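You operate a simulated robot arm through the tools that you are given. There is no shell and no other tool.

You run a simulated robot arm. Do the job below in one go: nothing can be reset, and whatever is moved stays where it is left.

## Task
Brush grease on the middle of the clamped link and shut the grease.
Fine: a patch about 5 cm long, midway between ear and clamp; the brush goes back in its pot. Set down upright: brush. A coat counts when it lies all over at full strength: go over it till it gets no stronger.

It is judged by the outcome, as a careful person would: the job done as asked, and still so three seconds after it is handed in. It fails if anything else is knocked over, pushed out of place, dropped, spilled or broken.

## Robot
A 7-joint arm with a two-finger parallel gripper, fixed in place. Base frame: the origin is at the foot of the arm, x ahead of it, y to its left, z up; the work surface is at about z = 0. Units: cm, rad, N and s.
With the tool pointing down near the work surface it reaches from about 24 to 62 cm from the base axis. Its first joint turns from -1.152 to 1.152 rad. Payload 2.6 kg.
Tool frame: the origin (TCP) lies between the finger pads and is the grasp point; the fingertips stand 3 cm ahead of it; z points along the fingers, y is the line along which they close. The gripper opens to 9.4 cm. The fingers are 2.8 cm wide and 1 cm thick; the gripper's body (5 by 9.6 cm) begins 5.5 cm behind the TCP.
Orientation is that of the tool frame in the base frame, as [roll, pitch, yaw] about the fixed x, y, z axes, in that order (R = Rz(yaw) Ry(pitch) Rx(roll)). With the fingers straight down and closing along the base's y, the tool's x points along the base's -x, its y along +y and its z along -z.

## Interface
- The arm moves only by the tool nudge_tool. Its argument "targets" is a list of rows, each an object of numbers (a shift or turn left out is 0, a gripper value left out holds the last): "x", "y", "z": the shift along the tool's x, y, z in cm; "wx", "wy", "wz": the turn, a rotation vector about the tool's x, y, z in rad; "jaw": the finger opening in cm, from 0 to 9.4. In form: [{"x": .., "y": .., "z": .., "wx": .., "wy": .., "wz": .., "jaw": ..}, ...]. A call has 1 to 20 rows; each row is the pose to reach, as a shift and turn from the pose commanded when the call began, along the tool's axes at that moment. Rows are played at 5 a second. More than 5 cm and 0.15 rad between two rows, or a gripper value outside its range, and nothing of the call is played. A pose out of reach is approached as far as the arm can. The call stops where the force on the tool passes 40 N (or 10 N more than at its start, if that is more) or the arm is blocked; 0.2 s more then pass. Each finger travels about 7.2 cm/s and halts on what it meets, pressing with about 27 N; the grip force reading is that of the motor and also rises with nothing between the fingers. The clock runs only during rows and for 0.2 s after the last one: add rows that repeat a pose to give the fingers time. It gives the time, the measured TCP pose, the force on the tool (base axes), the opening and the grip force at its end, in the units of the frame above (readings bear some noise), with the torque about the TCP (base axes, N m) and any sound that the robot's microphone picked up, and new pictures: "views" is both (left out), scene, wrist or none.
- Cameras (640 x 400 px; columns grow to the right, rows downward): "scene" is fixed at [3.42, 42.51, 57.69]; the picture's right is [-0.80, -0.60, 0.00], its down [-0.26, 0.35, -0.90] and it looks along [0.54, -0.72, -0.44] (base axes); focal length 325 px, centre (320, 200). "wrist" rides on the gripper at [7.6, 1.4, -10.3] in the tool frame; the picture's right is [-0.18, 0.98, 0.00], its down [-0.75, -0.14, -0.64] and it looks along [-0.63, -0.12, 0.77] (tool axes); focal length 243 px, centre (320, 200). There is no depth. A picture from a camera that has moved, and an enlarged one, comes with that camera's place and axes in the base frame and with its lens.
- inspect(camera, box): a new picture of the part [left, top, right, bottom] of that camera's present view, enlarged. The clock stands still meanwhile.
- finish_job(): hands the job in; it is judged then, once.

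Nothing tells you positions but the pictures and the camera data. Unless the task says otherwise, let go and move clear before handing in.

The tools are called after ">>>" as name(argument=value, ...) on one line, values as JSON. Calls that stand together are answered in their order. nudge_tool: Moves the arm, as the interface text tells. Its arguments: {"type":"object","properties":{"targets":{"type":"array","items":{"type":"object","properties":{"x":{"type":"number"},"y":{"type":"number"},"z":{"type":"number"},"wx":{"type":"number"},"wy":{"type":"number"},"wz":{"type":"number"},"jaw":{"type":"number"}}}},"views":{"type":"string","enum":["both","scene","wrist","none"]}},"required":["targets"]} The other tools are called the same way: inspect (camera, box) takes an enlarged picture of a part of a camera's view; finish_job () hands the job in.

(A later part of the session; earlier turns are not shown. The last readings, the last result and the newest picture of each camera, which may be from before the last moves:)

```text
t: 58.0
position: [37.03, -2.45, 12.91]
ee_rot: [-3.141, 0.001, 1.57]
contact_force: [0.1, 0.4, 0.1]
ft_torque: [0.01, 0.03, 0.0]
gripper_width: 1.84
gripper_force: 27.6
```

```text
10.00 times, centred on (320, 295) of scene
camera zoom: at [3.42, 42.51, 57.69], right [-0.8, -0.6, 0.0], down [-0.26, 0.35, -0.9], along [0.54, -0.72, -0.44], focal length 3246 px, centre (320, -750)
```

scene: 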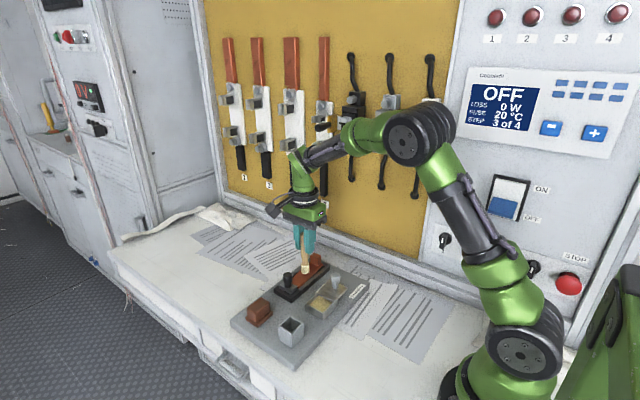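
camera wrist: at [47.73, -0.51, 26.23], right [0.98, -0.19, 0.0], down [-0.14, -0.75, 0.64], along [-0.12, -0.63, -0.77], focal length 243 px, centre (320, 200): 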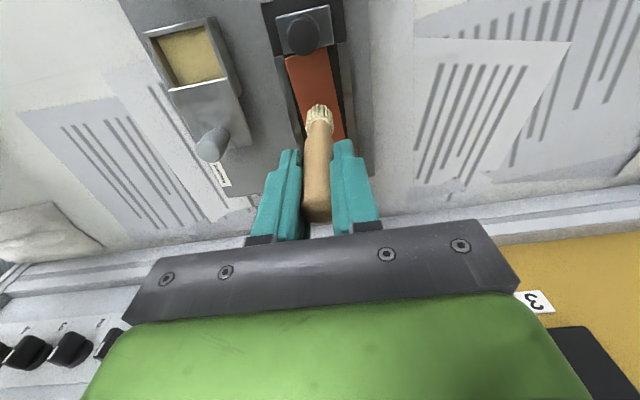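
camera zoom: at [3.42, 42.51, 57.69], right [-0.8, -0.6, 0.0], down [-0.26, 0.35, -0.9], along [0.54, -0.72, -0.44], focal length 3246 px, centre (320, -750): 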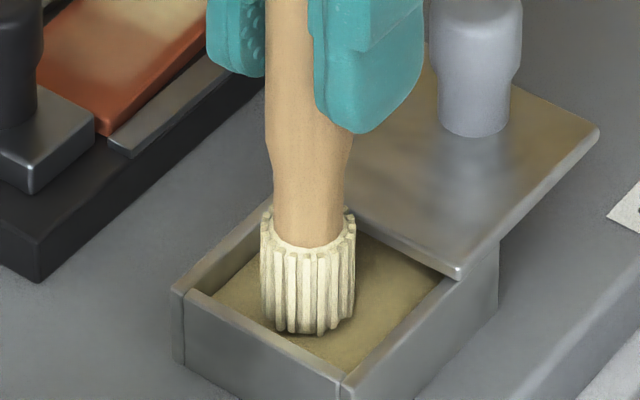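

>>> nudge_tool(targets=[{"z": 0.1}, {"z": 0.2}, {"z": 0.3}, {"z": 0.3}], views="none")

>>> inspect(camera="scene", box=[300, 275, 340, 315])

```text
t: 59.0
position: [36.95, -2.5, 12.78]
ee_rot: [3.139, -0.001, 1.569]
contact_force: [-4.7, -1.1, 20.2]
ft_torque: [-0.14, 0.54, 0.0]
gripper_width: 1.84
gripper_force: 26.5
```

```text
10.00 times, centred on (320, 295) of scene
camera zoom: at [3.41, 42.51, 57.7], right [-0.8, -0.6, 0.0], down [-0.26, 0.35, -0.9], along [0.54, -0.72, -0.44], focal length 3246 px, centre (320, -750)
```

zoom: 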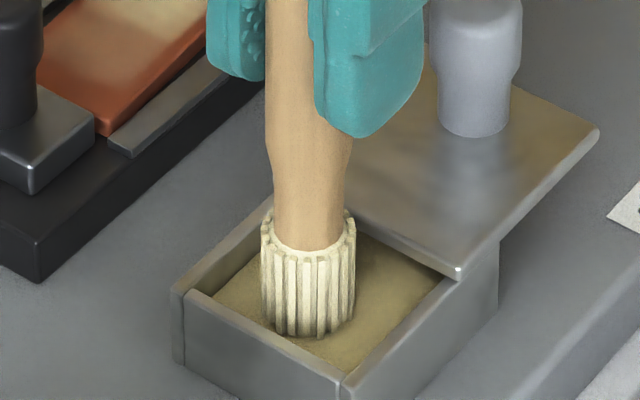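

The brush is firmly in the grease (20 N), so it should be reloaded. I'll lift and touch down first on the weak clamp-side end of the patch, with the TCP at y≈-7.25.

>>> nudge_tool(targets=[{"z": -0.2}, {"z": -0.2}, {"z": -1.2}, {"z": -3}, {"z": -5}, {"z": -6.5, "y": 1}, {"z": -6.5, "y": 3, "x": -1.5}, {"z": -6.5, "y": 5.5, "x": -3}, {"z": -6.5, "y": 8, "x": -4.5}, {"z": -6.5, "y": 9.1, "x": -4.75}, {"z": -4.5, "y": 9.1, "x": -4.75}, {"z": -2.5, "y": 9.1, "x": -4.75}, {"z": -1.2, "y": 9.1, "x": -4.75}, {"z": -1.2, "y": 9.1, "x": -4.75}], views="none")

>>> inspect(camera="scene", box=[280, 245, 330, 295])

```text
t: 62.0
position: [46.3, -7.4, 13.87]
ee_rot: [-3.141, 0.0, 1.572]
contact_force: [0.0, 1.1, -0.3]
ft_torque: [-0.01, 0.0, -0.02]
gripper_width: 1.82
gripper_force: 27.5
```

```text
8.00 times, centred on (305, 270) of scene
camera zoom: at [3.42, 42.51, 57.69], right [-0.8, -0.6, 0.0], down [-0.26, 0.35, -0.9], along [0.54, -0.72, -0.44], focal length 2597 px, centre (440, -360)
```

zoom: 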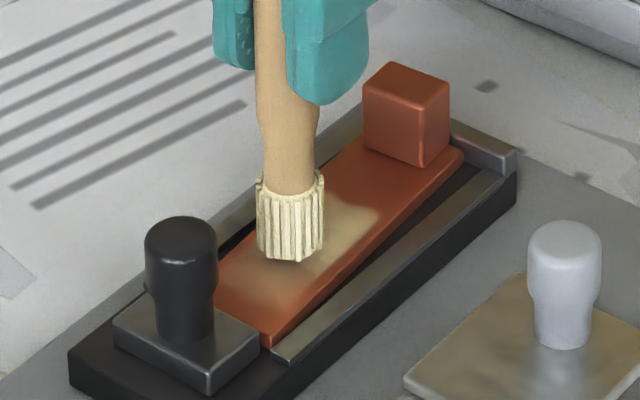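

>>> nudge_tool(targets=[{"z": 0.2}, {"z": 0.35}, {"z": 0.45}], views="none")

>>> inspect(camera="scene", box=[280, 245, 330, 295])

```text
t: 62.8
position: [46.28, -7.3, 13.41]
ee_rot: [-3.141, 0.0, 1.569]
contact_force: [-0.4, 1.0, 0.2]
ft_torque: [0.01, 0.01, 0.0]
gripper_width: 1.83
gripper_force: 27.1
```

```text
8.00 times, centred on (305, 270) of scene
camera zoom: at [3.42, 42.51, 57.69], right [-0.8, -0.6, 0.0], down [-0.26, 0.35, -0.9], along [0.54, -0.72, -0.44], focal length 2597 px, centre (440, -360)
```

zoom: 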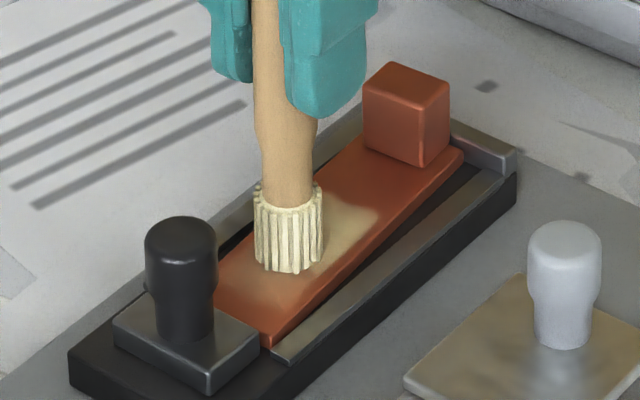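

>>> nudge_tool(targets=[{"z": 0.1}, {"z": 0.2}, {"z": 0.25}], views="none")

>>> inspect(camera="scene", box=[280, 245, 330, 295])

```text
t: 63.6
position: [46.21, -7.31, 13.45]
ee_rot: [3.139, -0.001, 1.569]
contact_force: [-2.9, -0.5, 20.6]
ft_torque: [-0.05, 0.26, 0.01]
gripper_width: 1.85
gripper_force: 27.0
```

```text
8.00 times, centred on (305, 270) of scene
camera zoom: at [3.41, 42.52, 57.69], right [-0.8, -0.6, 0.0], down [-0.26, 0.35, -0.9], along [0.54, -0.72, -0.44], focal length 2597 px, centre (440, -360)
```

zoom: 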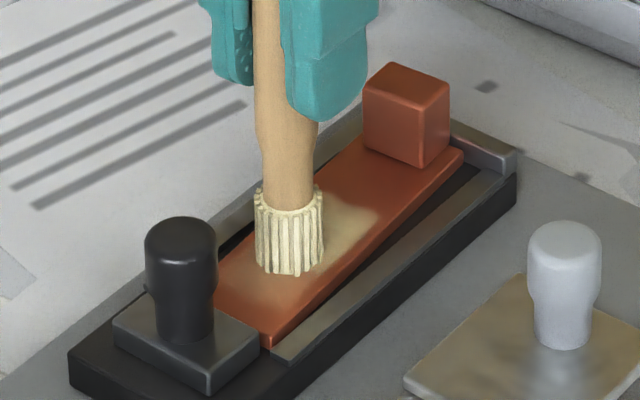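

Contact is 20 N, so I'll ease off and stroke toward the ear end, then back.

>>> nudge_tool(targets=[{"z": -0.12}, {"x": -0.25, "z": -0.12}, {"x": -0.5, "y": 0.02, "z": -0.1}, {"x": -0.75, "y": 0.04, "z": -0.1}, {"x": -1.0, "y": 0.06, "z": -0.08}, {"x": -1.25, "y": 0.08, "z": -0.06}, {"x": -1.5, "y": 0.1, "z": -0.04}, {"x": -1.75, "y": 0.12, "z": -0.02}, {"x": -2.0, "y": 0.12, "z": 0}, {"x": -2.15, "y": 0.12, "z": 0}, {"x": -2.15, "y": 0.12, "z": 0}], views="none")

>>> inspect(camera="scene", box=[280, 245, 330, 295])

```text
t: 66.0
position: [46.3, -9.37, 13.16]
ee_rot: [3.141, 0.001, 1.571]
contact_force: [-0.7, 6.4, 16.7]
ft_torque: [0.58, 0.06, -0.02]
gripper_width: 1.83
gripper_force: 27.6
```

```text
8.00 times, centred on (305, 270) of scene
camera zoom: at [3.41, 42.52, 57.69], right [-0.8, -0.6, 0.0], down [-0.26, 0.35, -0.9], along [0.54, -0.72, -0.44], focal length 2597 px, centre (440, -360)
```

zoom: 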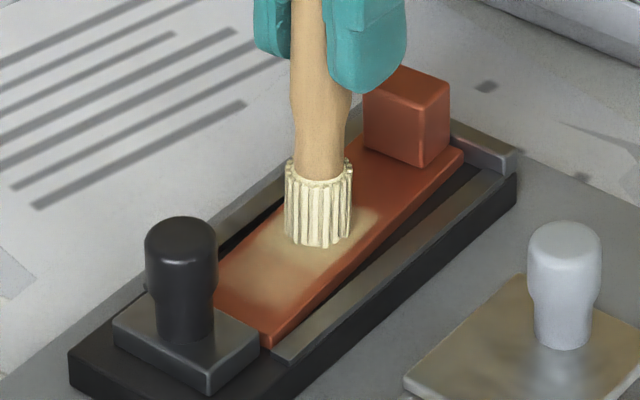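

The coat is strengthening. The brush tip lags the TCP a little under drag, so I'll go about 0.6 cm further toward the ear to finish that end, then sweep back.

>>> nudge_tool(targets=[{"x": -0.2, "y": 0.03, "z": -0.03}, {"x": -0.4, "y": 0.05, "z": -0.03}, {"x": -0.6, "y": 0.07, "z": -0.03}, {"x": -0.7, "y": 0.08, "z": -0.03}, {"x": -0.7, "y": 0.08, "z": -0.03}], views="none")

>>> inspect(camera="scene", box=[280, 245, 330, 295])

>>> inspect(camera="wrist", box=[260, 0, 380, 180])

```text
t: 67.2
position: [46.39, -9.93, 13.07]
ee_rot: [-3.14, 0.002, 1.568]
contact_force: [-0.9, 1.6, 9.9]
ft_torque: [0.2, 0.01, 0.03]
gripper_width: 1.83
gripper_force: 27.0
```

```text
8.00 times, centred on (305, 270) of scene
camera zoom: at [3.42, 42.51, 57.69], right [-0.8, -0.6, 0.0], down [-0.26, 0.35, -0.9], along [0.54, -0.72, -0.44], focal length 2597 px, centre (440, -360)
```

zoom: 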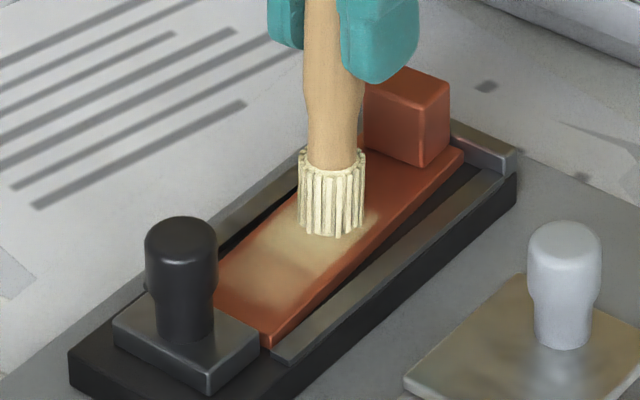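

```text
2.22 times, centred on (320, 90) of wrist
camera zoom: at [47.66, -2.33, 23.42], right [0.98, -0.19, 0.0], down [-0.14, -0.75, 0.64], along [-0.12, -0.63, -0.77], focal length 539 px, centre (320, 444)
```

zoom: 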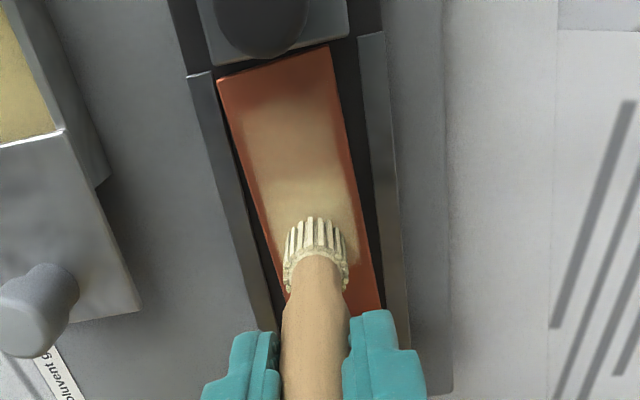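

>>> nudge_tool(targets=[{"x": 0.3, "y": -0.02}, {"x": 0.65, "y": -0.05, "z": -0.02}, {"x": 1.0, "y": -0.08, "z": -0.04}, {"x": 1.35, "y": -0.12, "z": -0.06}, {"x": 1.7, "y": -0.14, "z": -0.08}, {"x": 2.05, "y": -0.16, "z": -0.1}, {"x": 2.4, "y": -0.18, "z": -0.11}, {"x": 2.75, "y": -0.2, "z": -0.12}, {"x": 2.9, "y": -0.2, "z": -0.12}, {"x": 2.6, "y": -0.2, "z": -0.12}, {"x": 2.25, "y": -0.17, "z": -0.1}, {"x": 1.9, "y": -0.15, "z": -0.09}, {"x": 1.55, "y": -0.13, "z": -0.07}, {"x": 1.2, "y": -0.1, "z": -0.05}, {"x": 0.85, "y": -0.07, "z": -0.04}, {"x": 0.5, "y": -0.04, "z": -0.02}, {"x": 0.15, "y": 0, "z": 0}, {"x": 0, "y": 0, "z": 0}, {"x": 0, "y": 0, "z": 0}], views="none")

>>> inspect(camera="scene", box=[280, 245, 330, 295])

>>> inspect(camera="wrist", box=[260, 0, 380, 180])

```text
t: 71.2
position: [46.3, -10.1, 13.17]
ee_rot: [3.14, 0.002, 1.572]
contact_force: [-0.3, 1.3, 2.2]
ft_torque: [0.13, 0.0, -0.02]
gripper_width: 1.84
gripper_force: 26.8
```

```text
8.00 times, centred on (305, 270) of scene
camera zoom: at [3.42, 42.51, 57.69], right [-0.8, -0.6, 0.0], down [-0.26, 0.35, -0.9], along [0.54, -0.72, -0.44], focal length 2597 px, centre (440, -360)
```

zoom: 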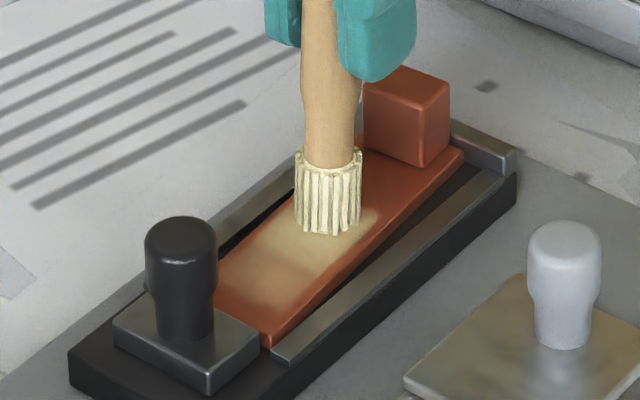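

```text
2.22 times, centred on (320, 90) of wrist
camera zoom: at [47.76, -2.36, 23.43], right [0.98, -0.18, 0.0], down [-0.14, -0.75, 0.64], along [-0.12, -0.63, -0.77], focal length 539 px, centre (320, 444)
```

zoom: 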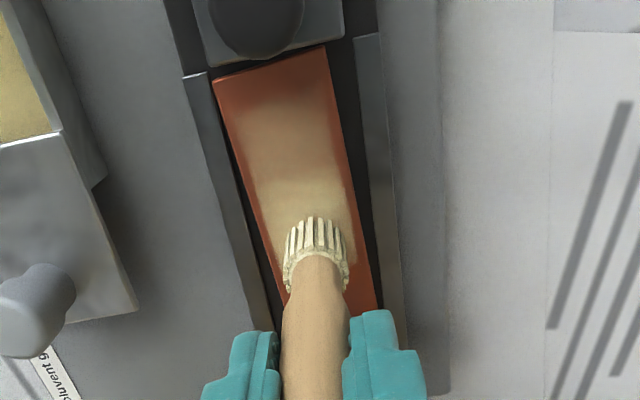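

Now I'll lift and look at the whole coat again.

>>> nudge_tool(targets=[{"z": -1}, {"z": -3}, {"z": -5}, {"z": -5, "x": 1, "y": -2.5}, {"z": -5, "x": 2.5, "y": -5}, {"z": -5, "x": 4, "y": -7.5}, {"z": -5, "x": 5.2, "y": -8}, {"z": -5, "x": 5.2, "y": -8}], views="none")

>>> inspect(camera="wrist", box=[380, 55, 460, 165])

>>> inspect(camera="scene", box=[280, 245, 330, 295])

```text
t: 73.0
position: [38.36, -4.76, 18.26]
ee_rot: [-3.141, 0.0, 1.572]
contact_force: [0.0, -0.3, -0.8]
ft_torque: [0.01, 0.01, -0.02]
gripper_width: 1.85
gripper_force: 26.8
```

```text
3.64 times, centred on (420, 110) of wrist
camera zoom: at [39.74, 2.86, 28.6], right [0.98, -0.18, 0.0], down [-0.14, -0.75, 0.64], along [-0.12, -0.63, -0.77], focal length 882 px, centre (-44, 527)
```

zoom: 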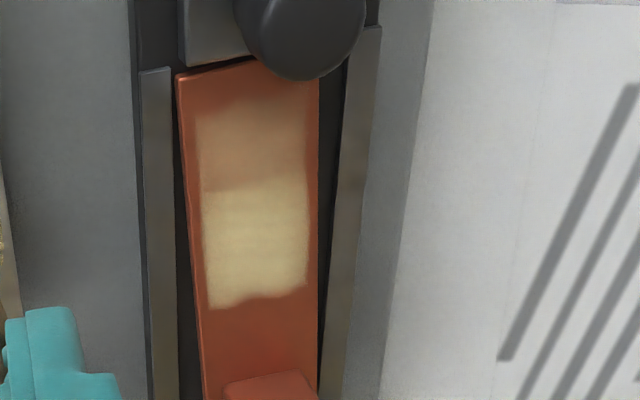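

```text
8.00 times, centred on (305, 270) of scene
camera zoom: at [3.42, 42.51, 57.69], right [-0.8, -0.6, 0.0], down [-0.26, 0.35, -0.9], along [0.54, -0.72, -0.44], focal length 2597 px, centre (440, -360)
```

zoom: 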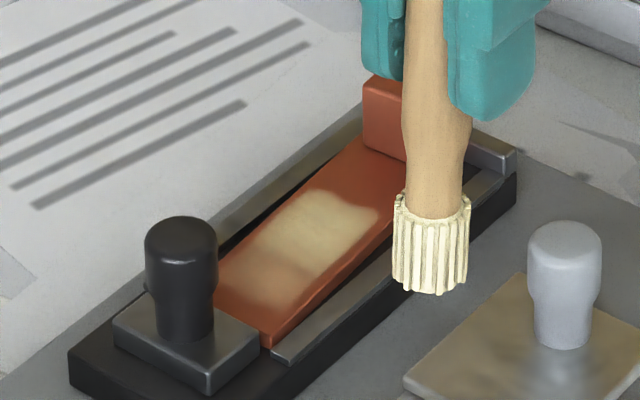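

The coat is one fixed band, roughly y=-4.6 to -10.4. The ear two-thirds are saturated and the clamp-side third is still weaker, though it rises with each pass. I'll reload and work on that third.

>>> nudge_tool(targets=[{"x": 1.2, "y": -0.7}, {"x": 2.3, "y": -1.35}, {"x": 2.3, "y": -1.35, "z": 1.5}, {"x": 2.3, "y": -1.35, "z": 3}, {"x": 2.3, "y": -1.35, "z": 4.2}, {"x": 2.3, "y": -1.35, "z": 4.9}, {"x": 2.3, "y": -1.35, "z": 5.3}, {"x": 2.3, "y": -1.35, "z": 5.5}, {"x": 2.3, "y": -1.35, "z": 5.5}], views="none")

>>> inspect(camera="scene", box=[300, 275, 340, 315])

```text
t: 75.0
position: [36.93, -2.7, 12.64]
ee_rot: [-3.141, 0.001, 1.572]
contact_force: [-0.2, 0.0, -0.1]
ft_torque: [0.0, -0.01, -0.02]
gripper_width: 1.82
gripper_force: 26.9
```

```text
10.00 times, centred on (320, 295) of scene
camera zoom: at [3.42, 42.51, 57.69], right [-0.8, -0.6, 0.0], down [-0.26, 0.35, -0.9], along [0.54, -0.72, -0.44], focal length 3246 px, centre (320, -750)
```

zoom: 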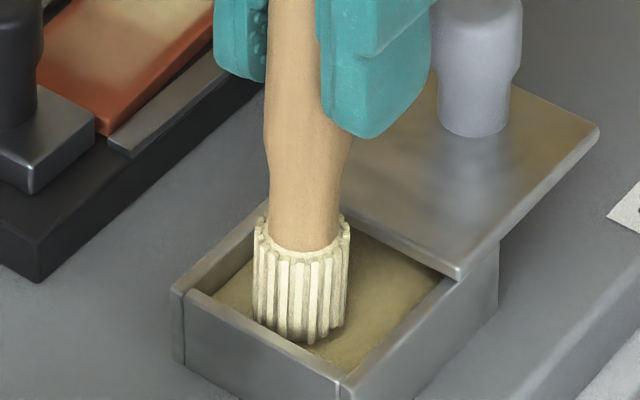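

>>> nudge_tool(targets=[{"x": -0.2, "z": 0.1}, {"x": -0.2, "z": 0.2}, {"x": -0.2, "z": 0.3}, {"x": -0.2, "z": 0.3}], views="none")

>>> inspect(camera="scene", box=[290, 255, 340, 315])

>>> inspect(camera="wrist", box=[240, 60, 400, 220])

```text
t: 76.0
position: [37.16, -2.67, 12.45]
ee_rot: [3.139, 0.002, 1.569]
contact_force: [-5.4, -0.7, 20.3]
ft_torque: [-0.12, 0.5, 0.03]
gripper_width: 1.88
gripper_force: 27.3
```

```text
6.67 times, centred on (315, 285) of scene
camera zoom: at [3.41, 42.51, 57.7], right [-0.8, -0.6, 0.0], down [-0.26, 0.35, -0.9], along [0.54, -0.72, -0.44], focal length 2164 px, centre (353, -367)
```

zoom: 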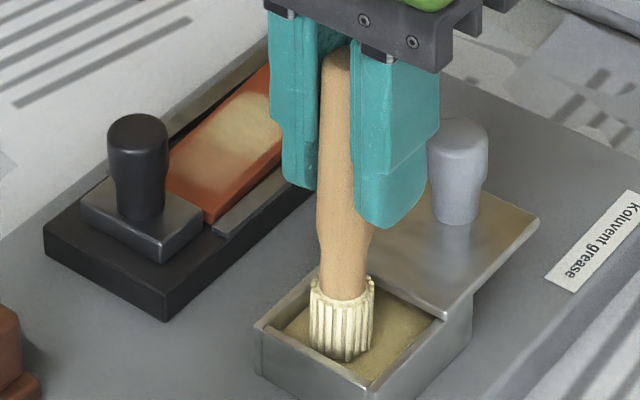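

```text
2.50 times, centred on (320, 140) of wrist
camera zoom: at [38.46, 4.89, 22.69], right [0.98, -0.19, 0.0], down [-0.14, -0.75, 0.64], along [-0.12, -0.63, -0.77], focal length 606 px, centre (320, 350)
```

zoom: 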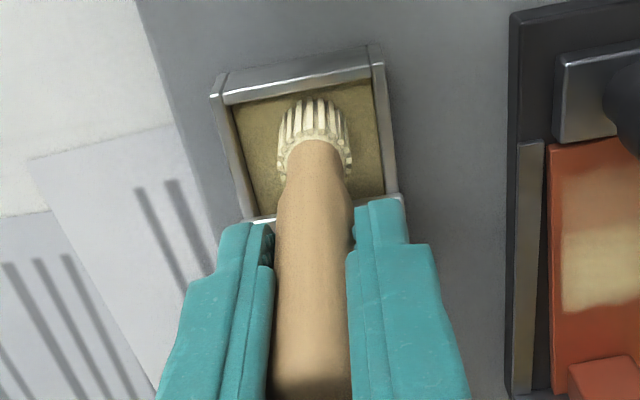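

The brush is reloaded. I'll carry it to the clamp-side third of the patch with the tip at about y=-6.3 and work there.

>>> nudge_tool(targets=[{"z": -0.2}, {"z": -0.2}, {"z": -1.2}, {"z": -3}, {"z": -5}, {"z": -6.5, "y": 1}, {"z": -6.5, "y": 3, "x": -1.5}, {"z": -6.5, "y": 5.5, "x": -3}, {"z": -6.5, "y": 8, "x": -4}, {"z": -6.5, "y": 9, "x": -4.1}, {"z": -4.5, "y": 9, "x": -4.1}, {"z": -2.5, "y": 9, "x": -4.1}, {"z": -1.0, "y": 9, "x": -4.1}, {"z": -0.8, "y": 9, "x": -4.1}, {"z": -0.8, "y": 9, "x": -4.1}], views="none")

>>> inspect(camera="scene", box=[280, 245, 330, 295])

>>> inspect(camera="wrist", box=[260, 20, 380, 180])

```text
t: 79.2
position: [45.96, -6.81, 13.23]
ee_rot: [3.141, -0.001, 1.569]
contact_force: [-0.2, 0.8, 0.0]
ft_torque: [-0.03, 0.01, 0.01]
gripper_width: 1.9
gripper_force: 27.1
```

```text
8.00 times, centred on (305, 270) of scene
camera zoom: at [3.42, 42.51, 57.69], right [-0.8, -0.6, 0.0], down [-0.26, 0.35, -0.9], along [0.54, -0.72, -0.44], focal length 2597 px, centre (440, -360)
```

zoom: 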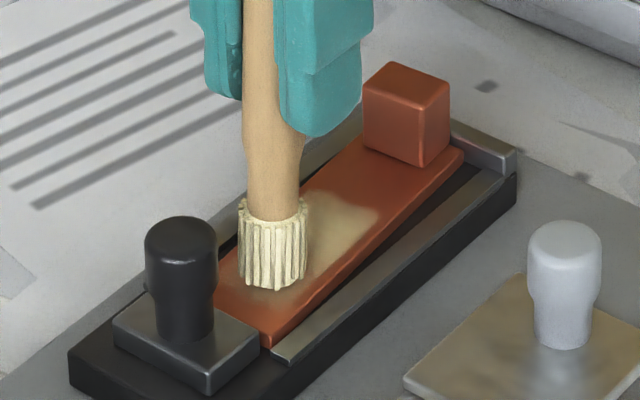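

```text
2.50 times, centred on (320, 100) of wrist
camera zoom: at [47.43, 0.87, 23.45], right [0.98, -0.19, 0.0], down [-0.14, -0.75, 0.64], along [-0.12, -0.63, -0.77], focal length 606 px, centre (320, 450)
```

zoom: 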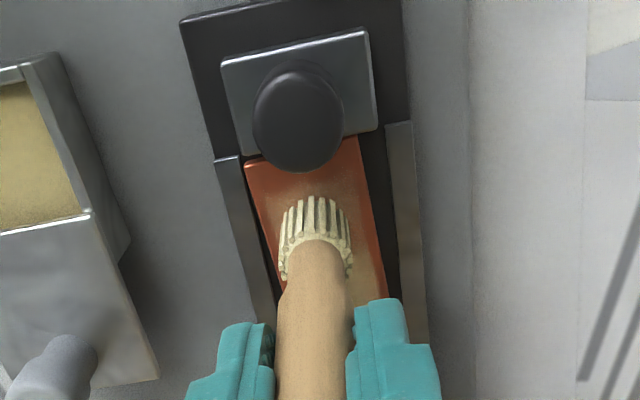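

>>> nudge_tool(targets=[{"z": 0.1}, {"z": 0.2}, {"z": 0.25}], views="none")

```text
t: 80.0
position: [46.13, -6.74, 12.94]
ee_rot: [3.139, 0.001, 1.569]
contact_force: [-2.4, 2.3, 12.4]
ft_torque: [0.22, 0.22, -0.02]
gripper_width: 1.89
gripper_force: 26.7
```

Contact is 12 N on the clamp-side third. I'll make small strokes over it and on into the bright zone.

>>> nudge_tool(targets=[{"z": -0.03}, {"x": 0.3, "z": -0.03}, {"x": 0.5, "z": -0.03}, {"x": 0.2, "z": -0.03}, {"x": -0.1, "z": -0.03}, {"x": -0.4, "z": -0.03}, {"x": -0.7, "y": 0.03, "z": -0.02}, {"x": -1.0, "y": 0.05, "z": -0.02}, {"x": -0.7, "y": 0.03, "z": -0.02}, {"x": -0.4, "z": -0.03}, {"x": -0.1, "z": -0.03}, {"x": 0.2, "z": -0.03}, {"x": 0.5, "z": -0.03}, {"x": 0.2, "z": -0.03}, {"x": -0.1, "z": -0.03}, {"x": -0.4, "z": -0.03}, {"x": -0.7, "y": 0.03, "z": -0.02}, {"x": -0.4, "z": -0.03}, {"x": 0, "z": -0.03}], views="none")

>>> inspect(camera="scene", box=[280, 245, 330, 295])

>>> inspect(camera="wrist", box=[260, 20, 380, 180])

```text
t: 84.0
position: [45.86, -6.99, 12.96]
ee_rot: [-3.141, 0.003, 1.569]
contact_force: [-0.4, -2.5, 6.7]
ft_torque: [-0.27, 0.04, -0.01]
gripper_width: 1.89
gripper_force: 27.1
```

```text
8.00 times, centred on (305, 270) of scene
camera zoom: at [3.42, 42.51, 57.69], right [-0.8, -0.6, 0.0], down [-0.26, 0.35, -0.9], along [0.54, -0.72, -0.44], focal length 2597 px, centre (440, -360)
```

zoom: 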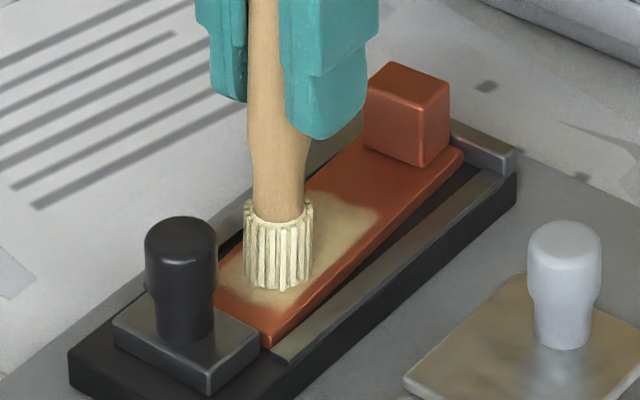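

```text
2.50 times, centred on (320, 100) of wrist
camera zoom: at [47.38, 0.69, 23.26], right [0.98, -0.19, 0.0], down [-0.14, -0.75, 0.64], along [-0.12, -0.63, -0.77], focal length 606 px, centre (320, 450)
```

zoom: 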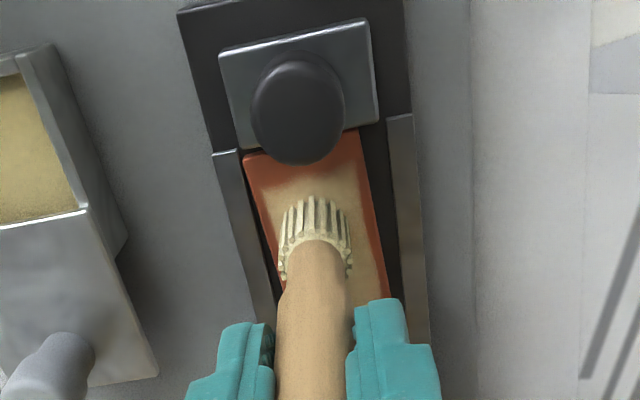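

The clamp-side third has brightened. I'll lift and inspect the entire coat.

>>> nudge_tool(targets=[{"z": -1}, {"z": -3}, {"z": -5.3}, {"z": -5.3, "y": -2.5}, {"z": -5.3, "x": 0.5, "y": -5}, {"z": -5.3, "x": 1.5, "y": -7.5}, {"z": -5.3, "x": 2, "y": -7.6}, {"z": -5.3, "x": 2, "y": -7.6}], views="none")

>>> inspect(camera="wrist", box=[380, 55, 460, 165])

>>> inspect(camera="scene", box=[288, 250, 324, 286])

```text
t: 85.8
position: [38.5, -4.89, 18.3]
ee_rot: [-3.141, 0.0, 1.57]
contact_force: [-0.4, 0.2, -0.2]
ft_torque: [-0.03, -0.01, 0.0]
gripper_width: 1.86
gripper_force: 27.0
```

```text
3.64 times, centred on (420, 110) of wrist
camera zoom: at [39.9, 2.64, 28.61], right [0.98, -0.18, 0.0], down [-0.14, -0.75, 0.64], along [-0.12, -0.63, -0.77], focal length 882 px, centre (-44, 527)
```

zoom: 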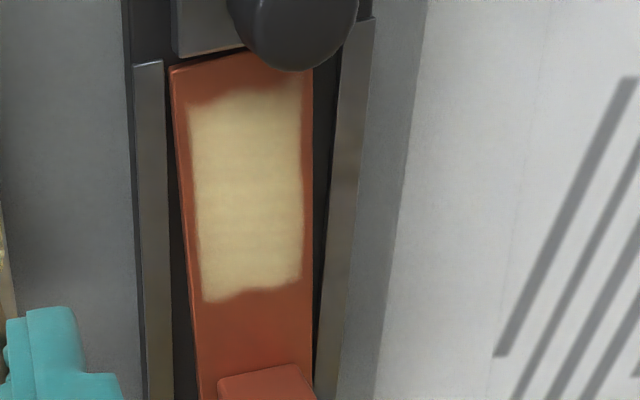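

```text
11.11 times, centred on (306, 268) of scene
camera zoom: at [3.42, 42.51, 57.69], right [-0.8, -0.6, 0.0], down [-0.26, 0.35, -0.9], along [0.54, -0.72, -0.44], focal length 3607 px, centre (476, -556)
```

zoom: 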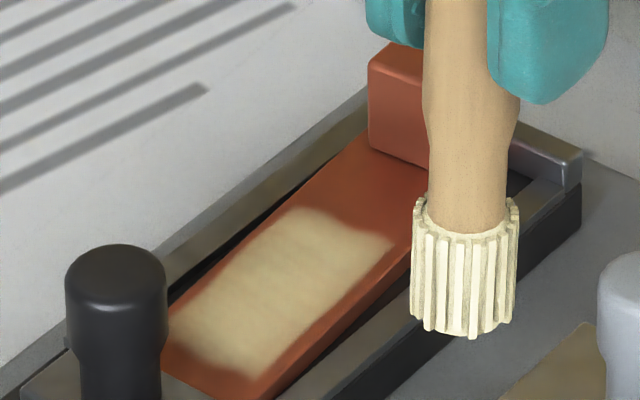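

The coat now looks uniform. I'll do one more full pass over it to confirm it gets no stronger.

>>> nudge_tool(targets=[{"x": -0.5, "y": 2.5}, {"x": -1.2, "y": 5}, {"x": -2, "y": 7.4}, {"x": -2, "y": 7.6, "z": 2}, {"x": -2, "y": 7.6, "z": 4}, {"x": -2, "y": 7.6, "z": 5}, {"x": -2, "y": 7.6, "z": 5.3}, {"x": -2.35, "y": 7.62, "z": 5.32}, {"x": -2.7, "y": 7.65, "z": 5.34}, {"x": -3.05, "y": 7.68, "z": 5.36}, {"x": -3.4, "y": 7.7, "z": 5.38}, {"x": -3.75, "y": 7.75, "z": 5.4}, {"x": -4.1, "y": 7.8, "z": 5.42}, {"x": -4.4, "y": 7.82, "z": 5.44}, {"x": -4.4, "y": 7.82, "z": 5.44}], views="none")

>>> nudge_tool(targets=[{"x": 0.3, "y": -0.02, "z": -0.02}, {"x": 0.65, "y": -0.06, "z": -0.04}, {"x": 1.0, "y": -0.1, "z": -0.06}, {"x": 1.35, "y": -0.13, "z": -0.08}, {"x": 1.7, "y": -0.16, "z": -0.1}, {"x": 2.05, "y": -0.19, "z": -0.12}, {"x": 2.4, "y": -0.22, "z": -0.14}, {"x": 2.7, "y": -0.22, "z": -0.14}, {"x": 2.4, "y": -0.22, "z": -0.14}, {"x": 2.05, "y": -0.19, "z": -0.12}, {"x": 1.7, "y": -0.16, "z": -0.1}, {"x": 1.35, "y": -0.13, "z": -0.08}, {"x": 1.0, "y": -0.1, "z": -0.06}, {"x": 0.65, "y": -0.06, "z": -0.04}, {"x": 0.3, "y": -0.02, "z": -0.02}, {"x": 0.1, "y": 0, "z": 0}, {"x": 0.1, "y": 0, "z": 0}], views="none")

>>> nudge_tool(targets=[{"z": -1}, {"z": -3}, {"z": -5.5}, {"z": -5.5, "x": 1, "y": -2.5}, {"z": -5.5, "x": 2.5, "y": -5}, {"z": -5.5, "x": 4, "y": -7.5}, {"z": -5.5, "x": 4.4, "y": -7.8}, {"z": -5.5, "x": 4.4, "y": -7.8}], views="scene")

>>> inspect(camera="wrist", box=[380, 55, 460, 165])

>>> inspect(camera="scene", box=[288, 250, 324, 286])

```text
t: 89.0
position: [46.26, -9.28, 12.86]
ee_rot: [3.141, -0.001, 1.571]
contact_force: [1.2, 5.5, 16.9]
ft_torque: [0.57, -0.13, 0.0]
gripper_width: 1.89
gripper_force: 27.4
```

```text
t: 92.6
position: [46.24, -9.02, 12.77]
ee_rot: [3.139, -0.002, 1.571]
contact_force: [0.9, 4.9, 11.9]
ft_torque: [0.45, -0.08, -0.01]
gripper_width: 1.9
gripper_force: 26.7
```

```text
t: 94.4
position: [38.55, -4.53, 18.22]
ee_rot: [-3.14, 0.001, 1.571]
contact_force: [-0.5, 0.1, -0.3]
ft_torque: [-0.02, 0.01, -0.01]
gripper_width: 1.88
gripper_force: 27.1
```

scene: 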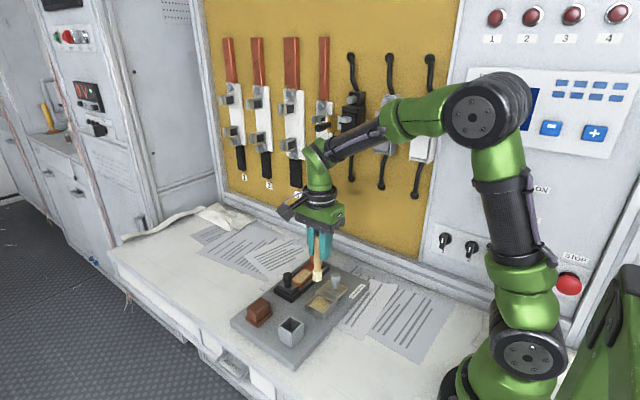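

```text
3.64 times, centred on (420, 110) of wrist
camera zoom: at [39.96, 3.06, 28.44], right [0.98, -0.18, 0.0], down [-0.14, -0.75, 0.64], along [-0.12, -0.63, -0.77], focal length 882 px, centre (-44, 527)
```

zoom: 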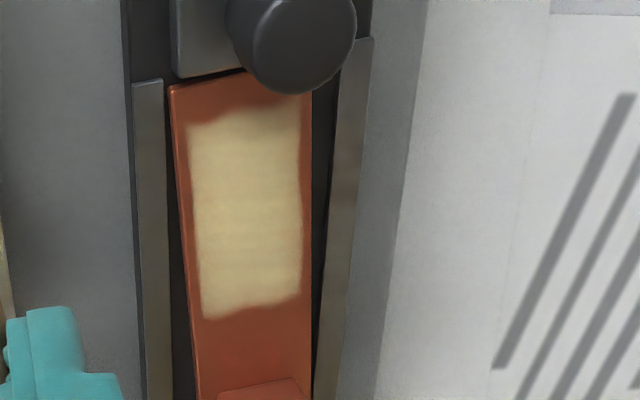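

```text
11.11 times, centred on (306, 268) of scene
camera zoom: at [3.42, 42.51, 57.69], right [-0.8, -0.6, 0.0], down [-0.26, 0.35, -0.9], along [0.54, -0.72, -0.44], focal length 3607 px, centre (476, -556)
```

zoom: 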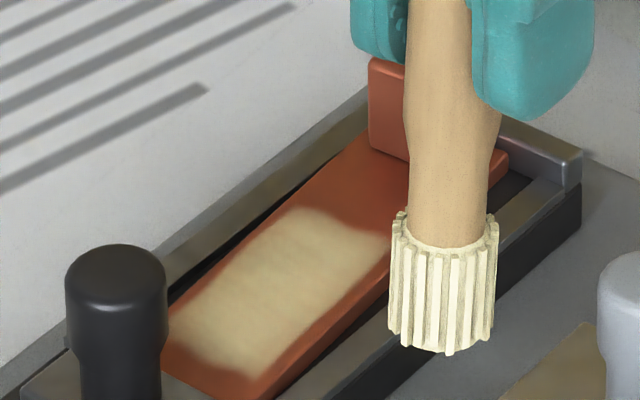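

The coat is unchanged in strength and extent, so it is saturated and even. Next I'll carry the brush back above its pot and check the tilt and alignment.

>>> nudge_tool(targets=[{"z": -2}, {"z": -3.5}, {"z": -3.5, "x": 3, "y": -0.5}, {"z": -3.5, "x": 6, "y": -1}, {"z": -3.5, "x": 9, "y": -1.5}, {"z": -3.5, "x": 11.5, "y": -1.65}, {"z": -3.5, "x": 11.9, "y": -1.65}, {"z": -3.5, "x": 11.9, "y": -1.65}])

>>> inspect(camera="scene", box=[250, 230, 350, 350])

>>> inspect(camera="wrist", box=[240, 40, 400, 220])

```text
t: 96.2
position: [36.69, 7.45, 21.92]
ee_rot: [-3.141, 0.0, 1.571]
contact_force: [0.2, 0.3, 0.0]
ft_torque: [0.03, 0.0, -0.02]
gripper_width: 1.89
gripper_force: 26.3
camera wrist: at [38.08, 14.91, 32.11], right [0.98, -0.18, 0.0], down [-0.14, -0.75, 0.64], along [-0.12, -0.63, -0.77], focal length 243 px, centre (320, 200)
```

scene: 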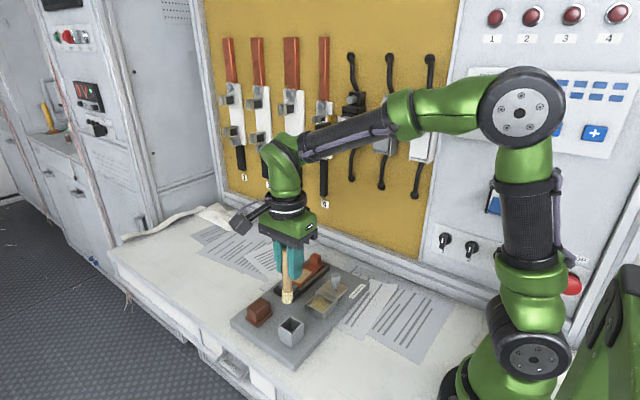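
wrist: 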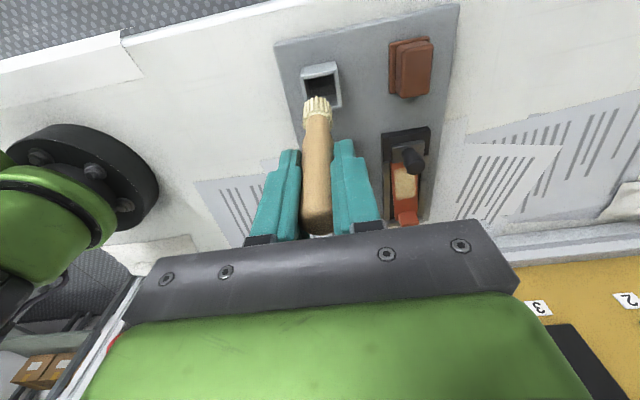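

```text
3.33 times, centred on (300, 290) of scene
camera zoom: at [3.42, 42.51, 57.69], right [-0.8, -0.6, 0.0], down [-0.26, 0.35, -0.9], along [0.54, -0.72, -0.44], focal length 1082 px, centre (387, -100)
```

zoom: 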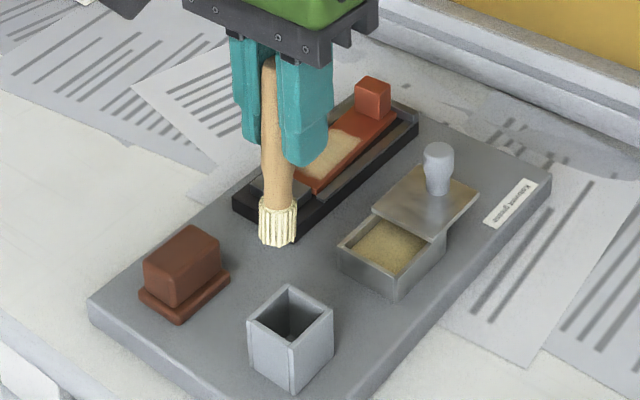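

```text
2.22 times, centred on (320, 130) of wrist
camera zoom: at [38.08, 14.91, 32.11], right [0.98, -0.18, 0.0], down [-0.14, -0.75, 0.64], along [-0.12, -0.63, -0.77], focal length 539 px, centre (320, 356)
```

zoom: 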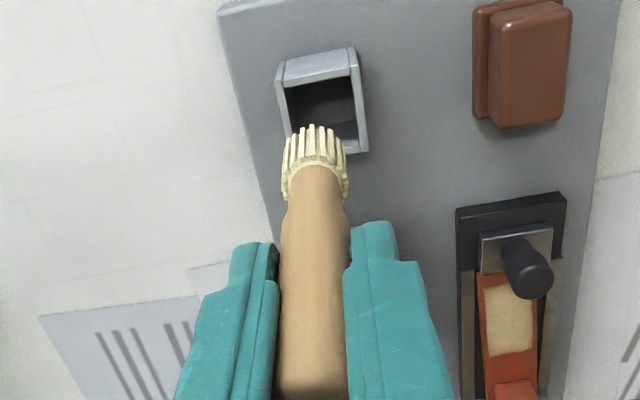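

The brush is tilted about 0.1 rad in the grip, with the tip toward +y. I'll rotate the tool to make it vertical, align over the pot at about (36.95, 7.6) and lower part-way.

>>> nudge_tool(targets=[{"wy": -0.05, "x": 0.1, "y": 0.1}, {"wy": -0.1, "x": 0.2, "y": 0.2}, {"wy": -0.1, "x": 0.2, "y": 0.2, "z": 1.5}, {"wy": -0.1, "x": 0.2, "y": 0.2, "z": 3}, {"wy": -0.1, "x": 0.2, "y": 0.2, "z": 4.5}, {"wy": -0.1, "x": 0.2, "y": 0.2, "z": 5.5}, {"wy": -0.1, "x": 0.2, "y": 0.2, "z": 5.5}])

>>> inspect(camera="scene", box=[250, 250, 340, 350])

>>> inspect(camera="wrist", box=[240, 40, 400, 220])

```text
t: 97.8
position: [36.94, 7.3, 16.31]
ee_rot: [3.141, 0.099, 1.57]
contact_force: [-0.1, 0.7, -0.3]
ft_torque: [-0.02, -0.01, -0.03]
gripper_width: 1.89
gripper_force: 27.2
camera wrist: at [38.38, 15.89, 25.8], right [0.98, -0.18, 0.02], down [-0.14, -0.69, 0.71], along [-0.12, -0.7, -0.7], focal length 243 px, centre (320, 200)
```

scene: 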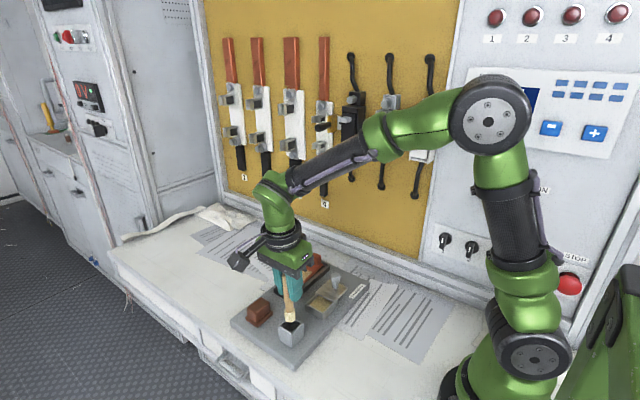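
wrist: 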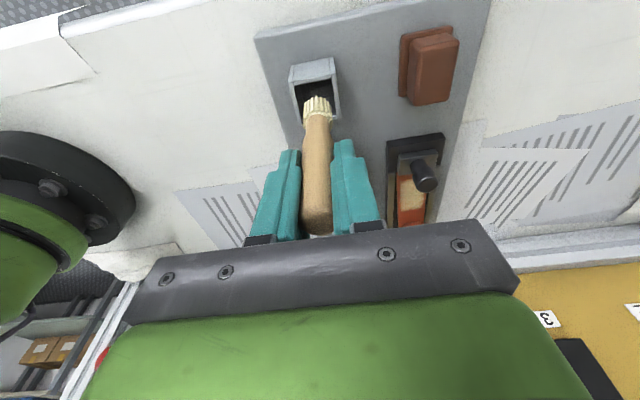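

```text
4.00 times, centred on (295, 300) of scene
camera zoom: at [3.42, 42.51, 57.69], right [-0.8, -0.6, 0.0], down [-0.26, 0.35, -0.9], along [0.54, -0.72, -0.44], focal length 1298 px, centre (420, -200)
```

zoom: 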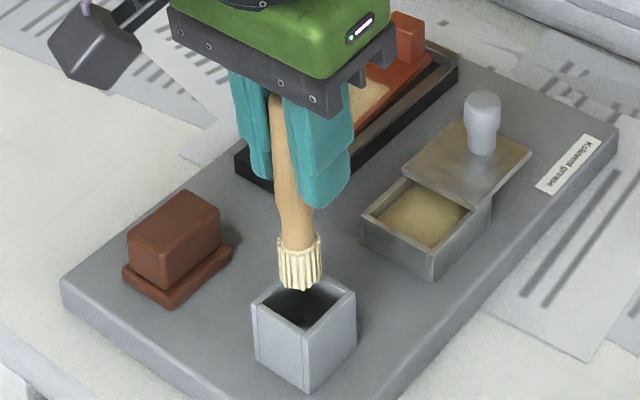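

```text
2.22 times, centred on (320, 130) of wrist
camera zoom: at [38.38, 15.89, 25.8], right [0.98, -0.18, 0.02], down [-0.14, -0.69, 0.71], along [-0.12, -0.7, -0.7], focal length 539 px, centre (320, 356)
```

zoom: 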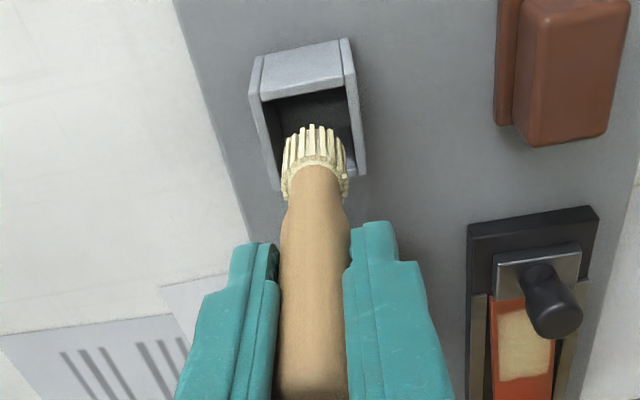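

The brush is now vertical and lined up with the pot opening. I'll lower it straight down into the pot.

>>> nudge_tool(targets=[{"x": 0.06, "z": 0.6}, {"x": 0.12, "z": 1.2}, {"x": 0.18, "z": 1.8}, {"x": 0.24, "z": 2.4}, {"x": 0.3, "z": 3.0}, {"x": 0.3, "z": 3.0}], views="scene")

>>> inspect(camera="scene", box=[260, 260, 330, 350])

>>> inspect(camera="wrist", box=[240, 40, 400, 220])

```text
t: 99.2
position: [36.91, 7.35, 13.22]
ee_rot: [-3.141, 0.1, 1.569]
contact_force: [-0.4, -0.3, 0.3]
ft_torque: [0.04, 0.0, -0.01]
gripper_width: 1.91
gripper_force: 26.8
```

scene: 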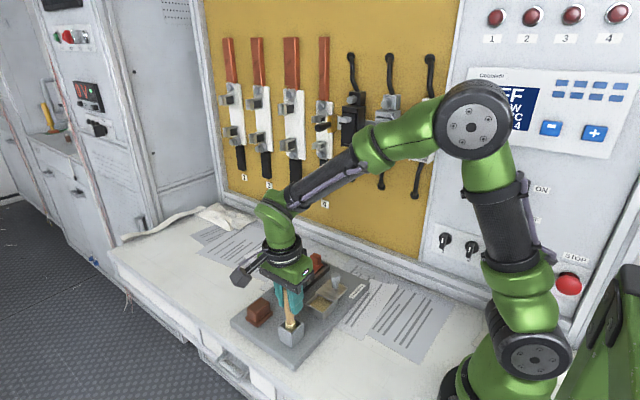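

```text
4.44 times, centred on (295, 305) of scene
camera zoom: at [3.42, 42.51, 57.69], right [-0.8, -0.6, 0.0], down [-0.26, 0.35, -0.9], along [0.54, -0.72, -0.44], focal length 1443 px, centre (431, -267)
```

zoom: 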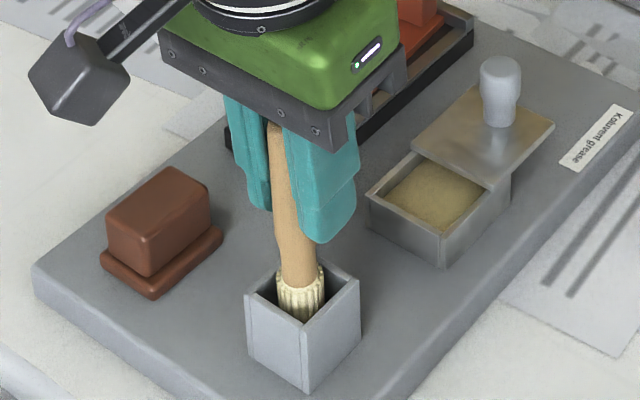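

```text
2.22 times, centred on (320, 130) of wrist
camera zoom: at [38.31, 15.94, 22.68], right [0.98, -0.18, 0.02], down [-0.14, -0.69, 0.71], along [-0.12, -0.7, -0.7], focal length 539 px, centre (320, 356)
```

zoom: 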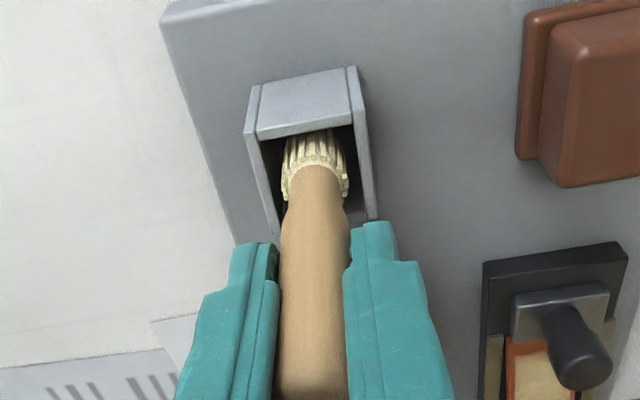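

The bristles are in the pot without touching. I'll continue down gently until the brush rests on the floor.

>>> nudge_tool(targets=[{"x": 0.05, "z": 0.5}, {"x": 0.1, "z": 1.0}, {"x": 0.15, "z": 1.5}, {"x": 0.18, "z": 1.8}, {"x": 0.18, "z": 1.8}], views="none")

>>> nudge_tool(targets=[{"x": 0.01, "z": 0.15}, {"x": 0.03, "z": 0.3}, {"x": 0.04, "z": 0.4}, {"x": 0.04, "z": 0.4}], views="none")

>>> inspect(camera="scene", box=[260, 260, 330, 350])

```text
t: 100.4
position: [36.84, 7.31, 11.42]
ee_rot: [-3.141, 0.1, 1.569]
contact_force: [-0.3, -0.5, 0.2]
ft_torque: [0.0, 0.0, -0.01]
gripper_width: 1.87
gripper_force: 27.1
```

```text
t: 101.4
position: [37.08, 7.26, 11.0]
ee_rot: [3.141, 0.099, 1.572]
contact_force: [-0.2, -0.9, -0.3]
ft_torque: [0.02, -0.04, -0.03]
gripper_width: 1.88
gripper_force: 27.1
```

```text
4.44 times, centred on (295, 305) of scene
camera zoom: at [3.42, 42.51, 57.69], right [-0.8, -0.6, 0.0], down [-0.26, 0.35, -0.9], along [0.54, -0.72, -0.44], focal length 1443 px, centre (431, -267)
```

zoom: 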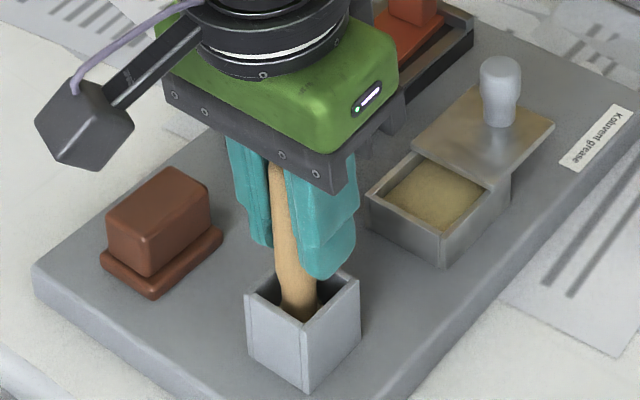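

>>> nudge_tool(targets=[{"x": 0.01, "z": 0.1}, {"x": 0.02, "z": 0.2}, {"x": 0.03, "z": 0.3}, {"x": 0.03, "z": 0.3}], views="wrist")

```text
t: 102.4
position: [37.09, 7.39, 10.84]
ee_rot: [3.138, 0.1, 1.569]
contact_force: [-2.9, -1.3, 21.4]
ft_torque: [-0.11, 0.31, -0.04]
gripper_width: 1.9
gripper_force: 26.5
camera wrist: at [38.43, 15.94, 20.26], right [0.98, -0.18, 0.02], down [-0.14, -0.69, 0.71], along [-0.12, -0.7, -0.7], focal length 243 px, centre (320, 200)
```

wrist: 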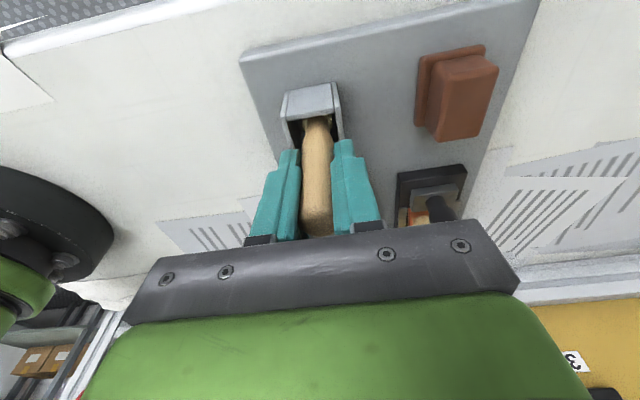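

The brush is on the pot floor (21 N). I'll relieve the pressure, open the fingers gently and check that the brush stands.

>>> nudge_tool(targets=[{"x": -0.01, "z": -0.1}, {"x": -0.02, "z": -0.18}, {"x": -0.02, "z": -0.18, "jaw": 2.1}, {"x": -0.02, "z": -0.18, "jaw": 2.6}, {"x": -0.02, "z": -0.18, "jaw": 3.2}, {"x": -0.02, "z": -0.18, "jaw": 4.0}, {"x": -0.02, "z": -0.18, "jaw": 5}, {"x": -0.02, "z": -0.18, "jaw": 5}], views="none")

>>> inspect(camera="scene", box=[260, 260, 330, 350])

>>> inspect(camera="wrist", box=[240, 60, 400, 240])

```text
t: 104.2
position: [37.02, 7.41, 10.99]
ee_rot: [3.141, 0.1, 1.57]
contact_force: [0.4, -0.5, 0.2]
ft_torque: [0.0, 0.02, -0.01]
gripper_width: 4.99
gripper_force: 0.0
```

```text
4.44 times, centred on (295, 305) of scene
camera zoom: at [3.42, 42.51, 57.69], right [-0.8, -0.6, 0.0], down [-0.26, 0.35, -0.9], along [0.54, -0.72, -0.44], focal length 1443 px, centre (431, -267)
```

zoom: 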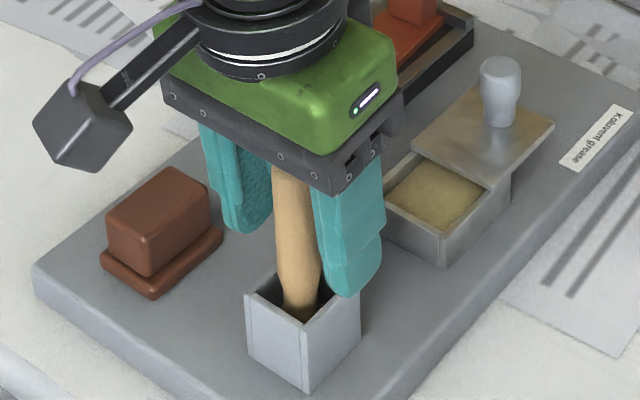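

```text
2.22 times, centred on (320, 150) of wrist
camera zoom: at [38.39, 16.02, 20.45], right [0.98, -0.18, 0.02], down [-0.14, -0.69, 0.71], along [-0.12, -0.7, -0.7], focal length 539 px, centre (320, 311)
```

zoom: 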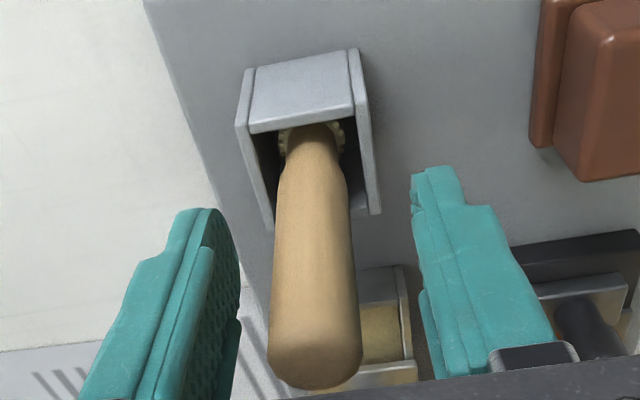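

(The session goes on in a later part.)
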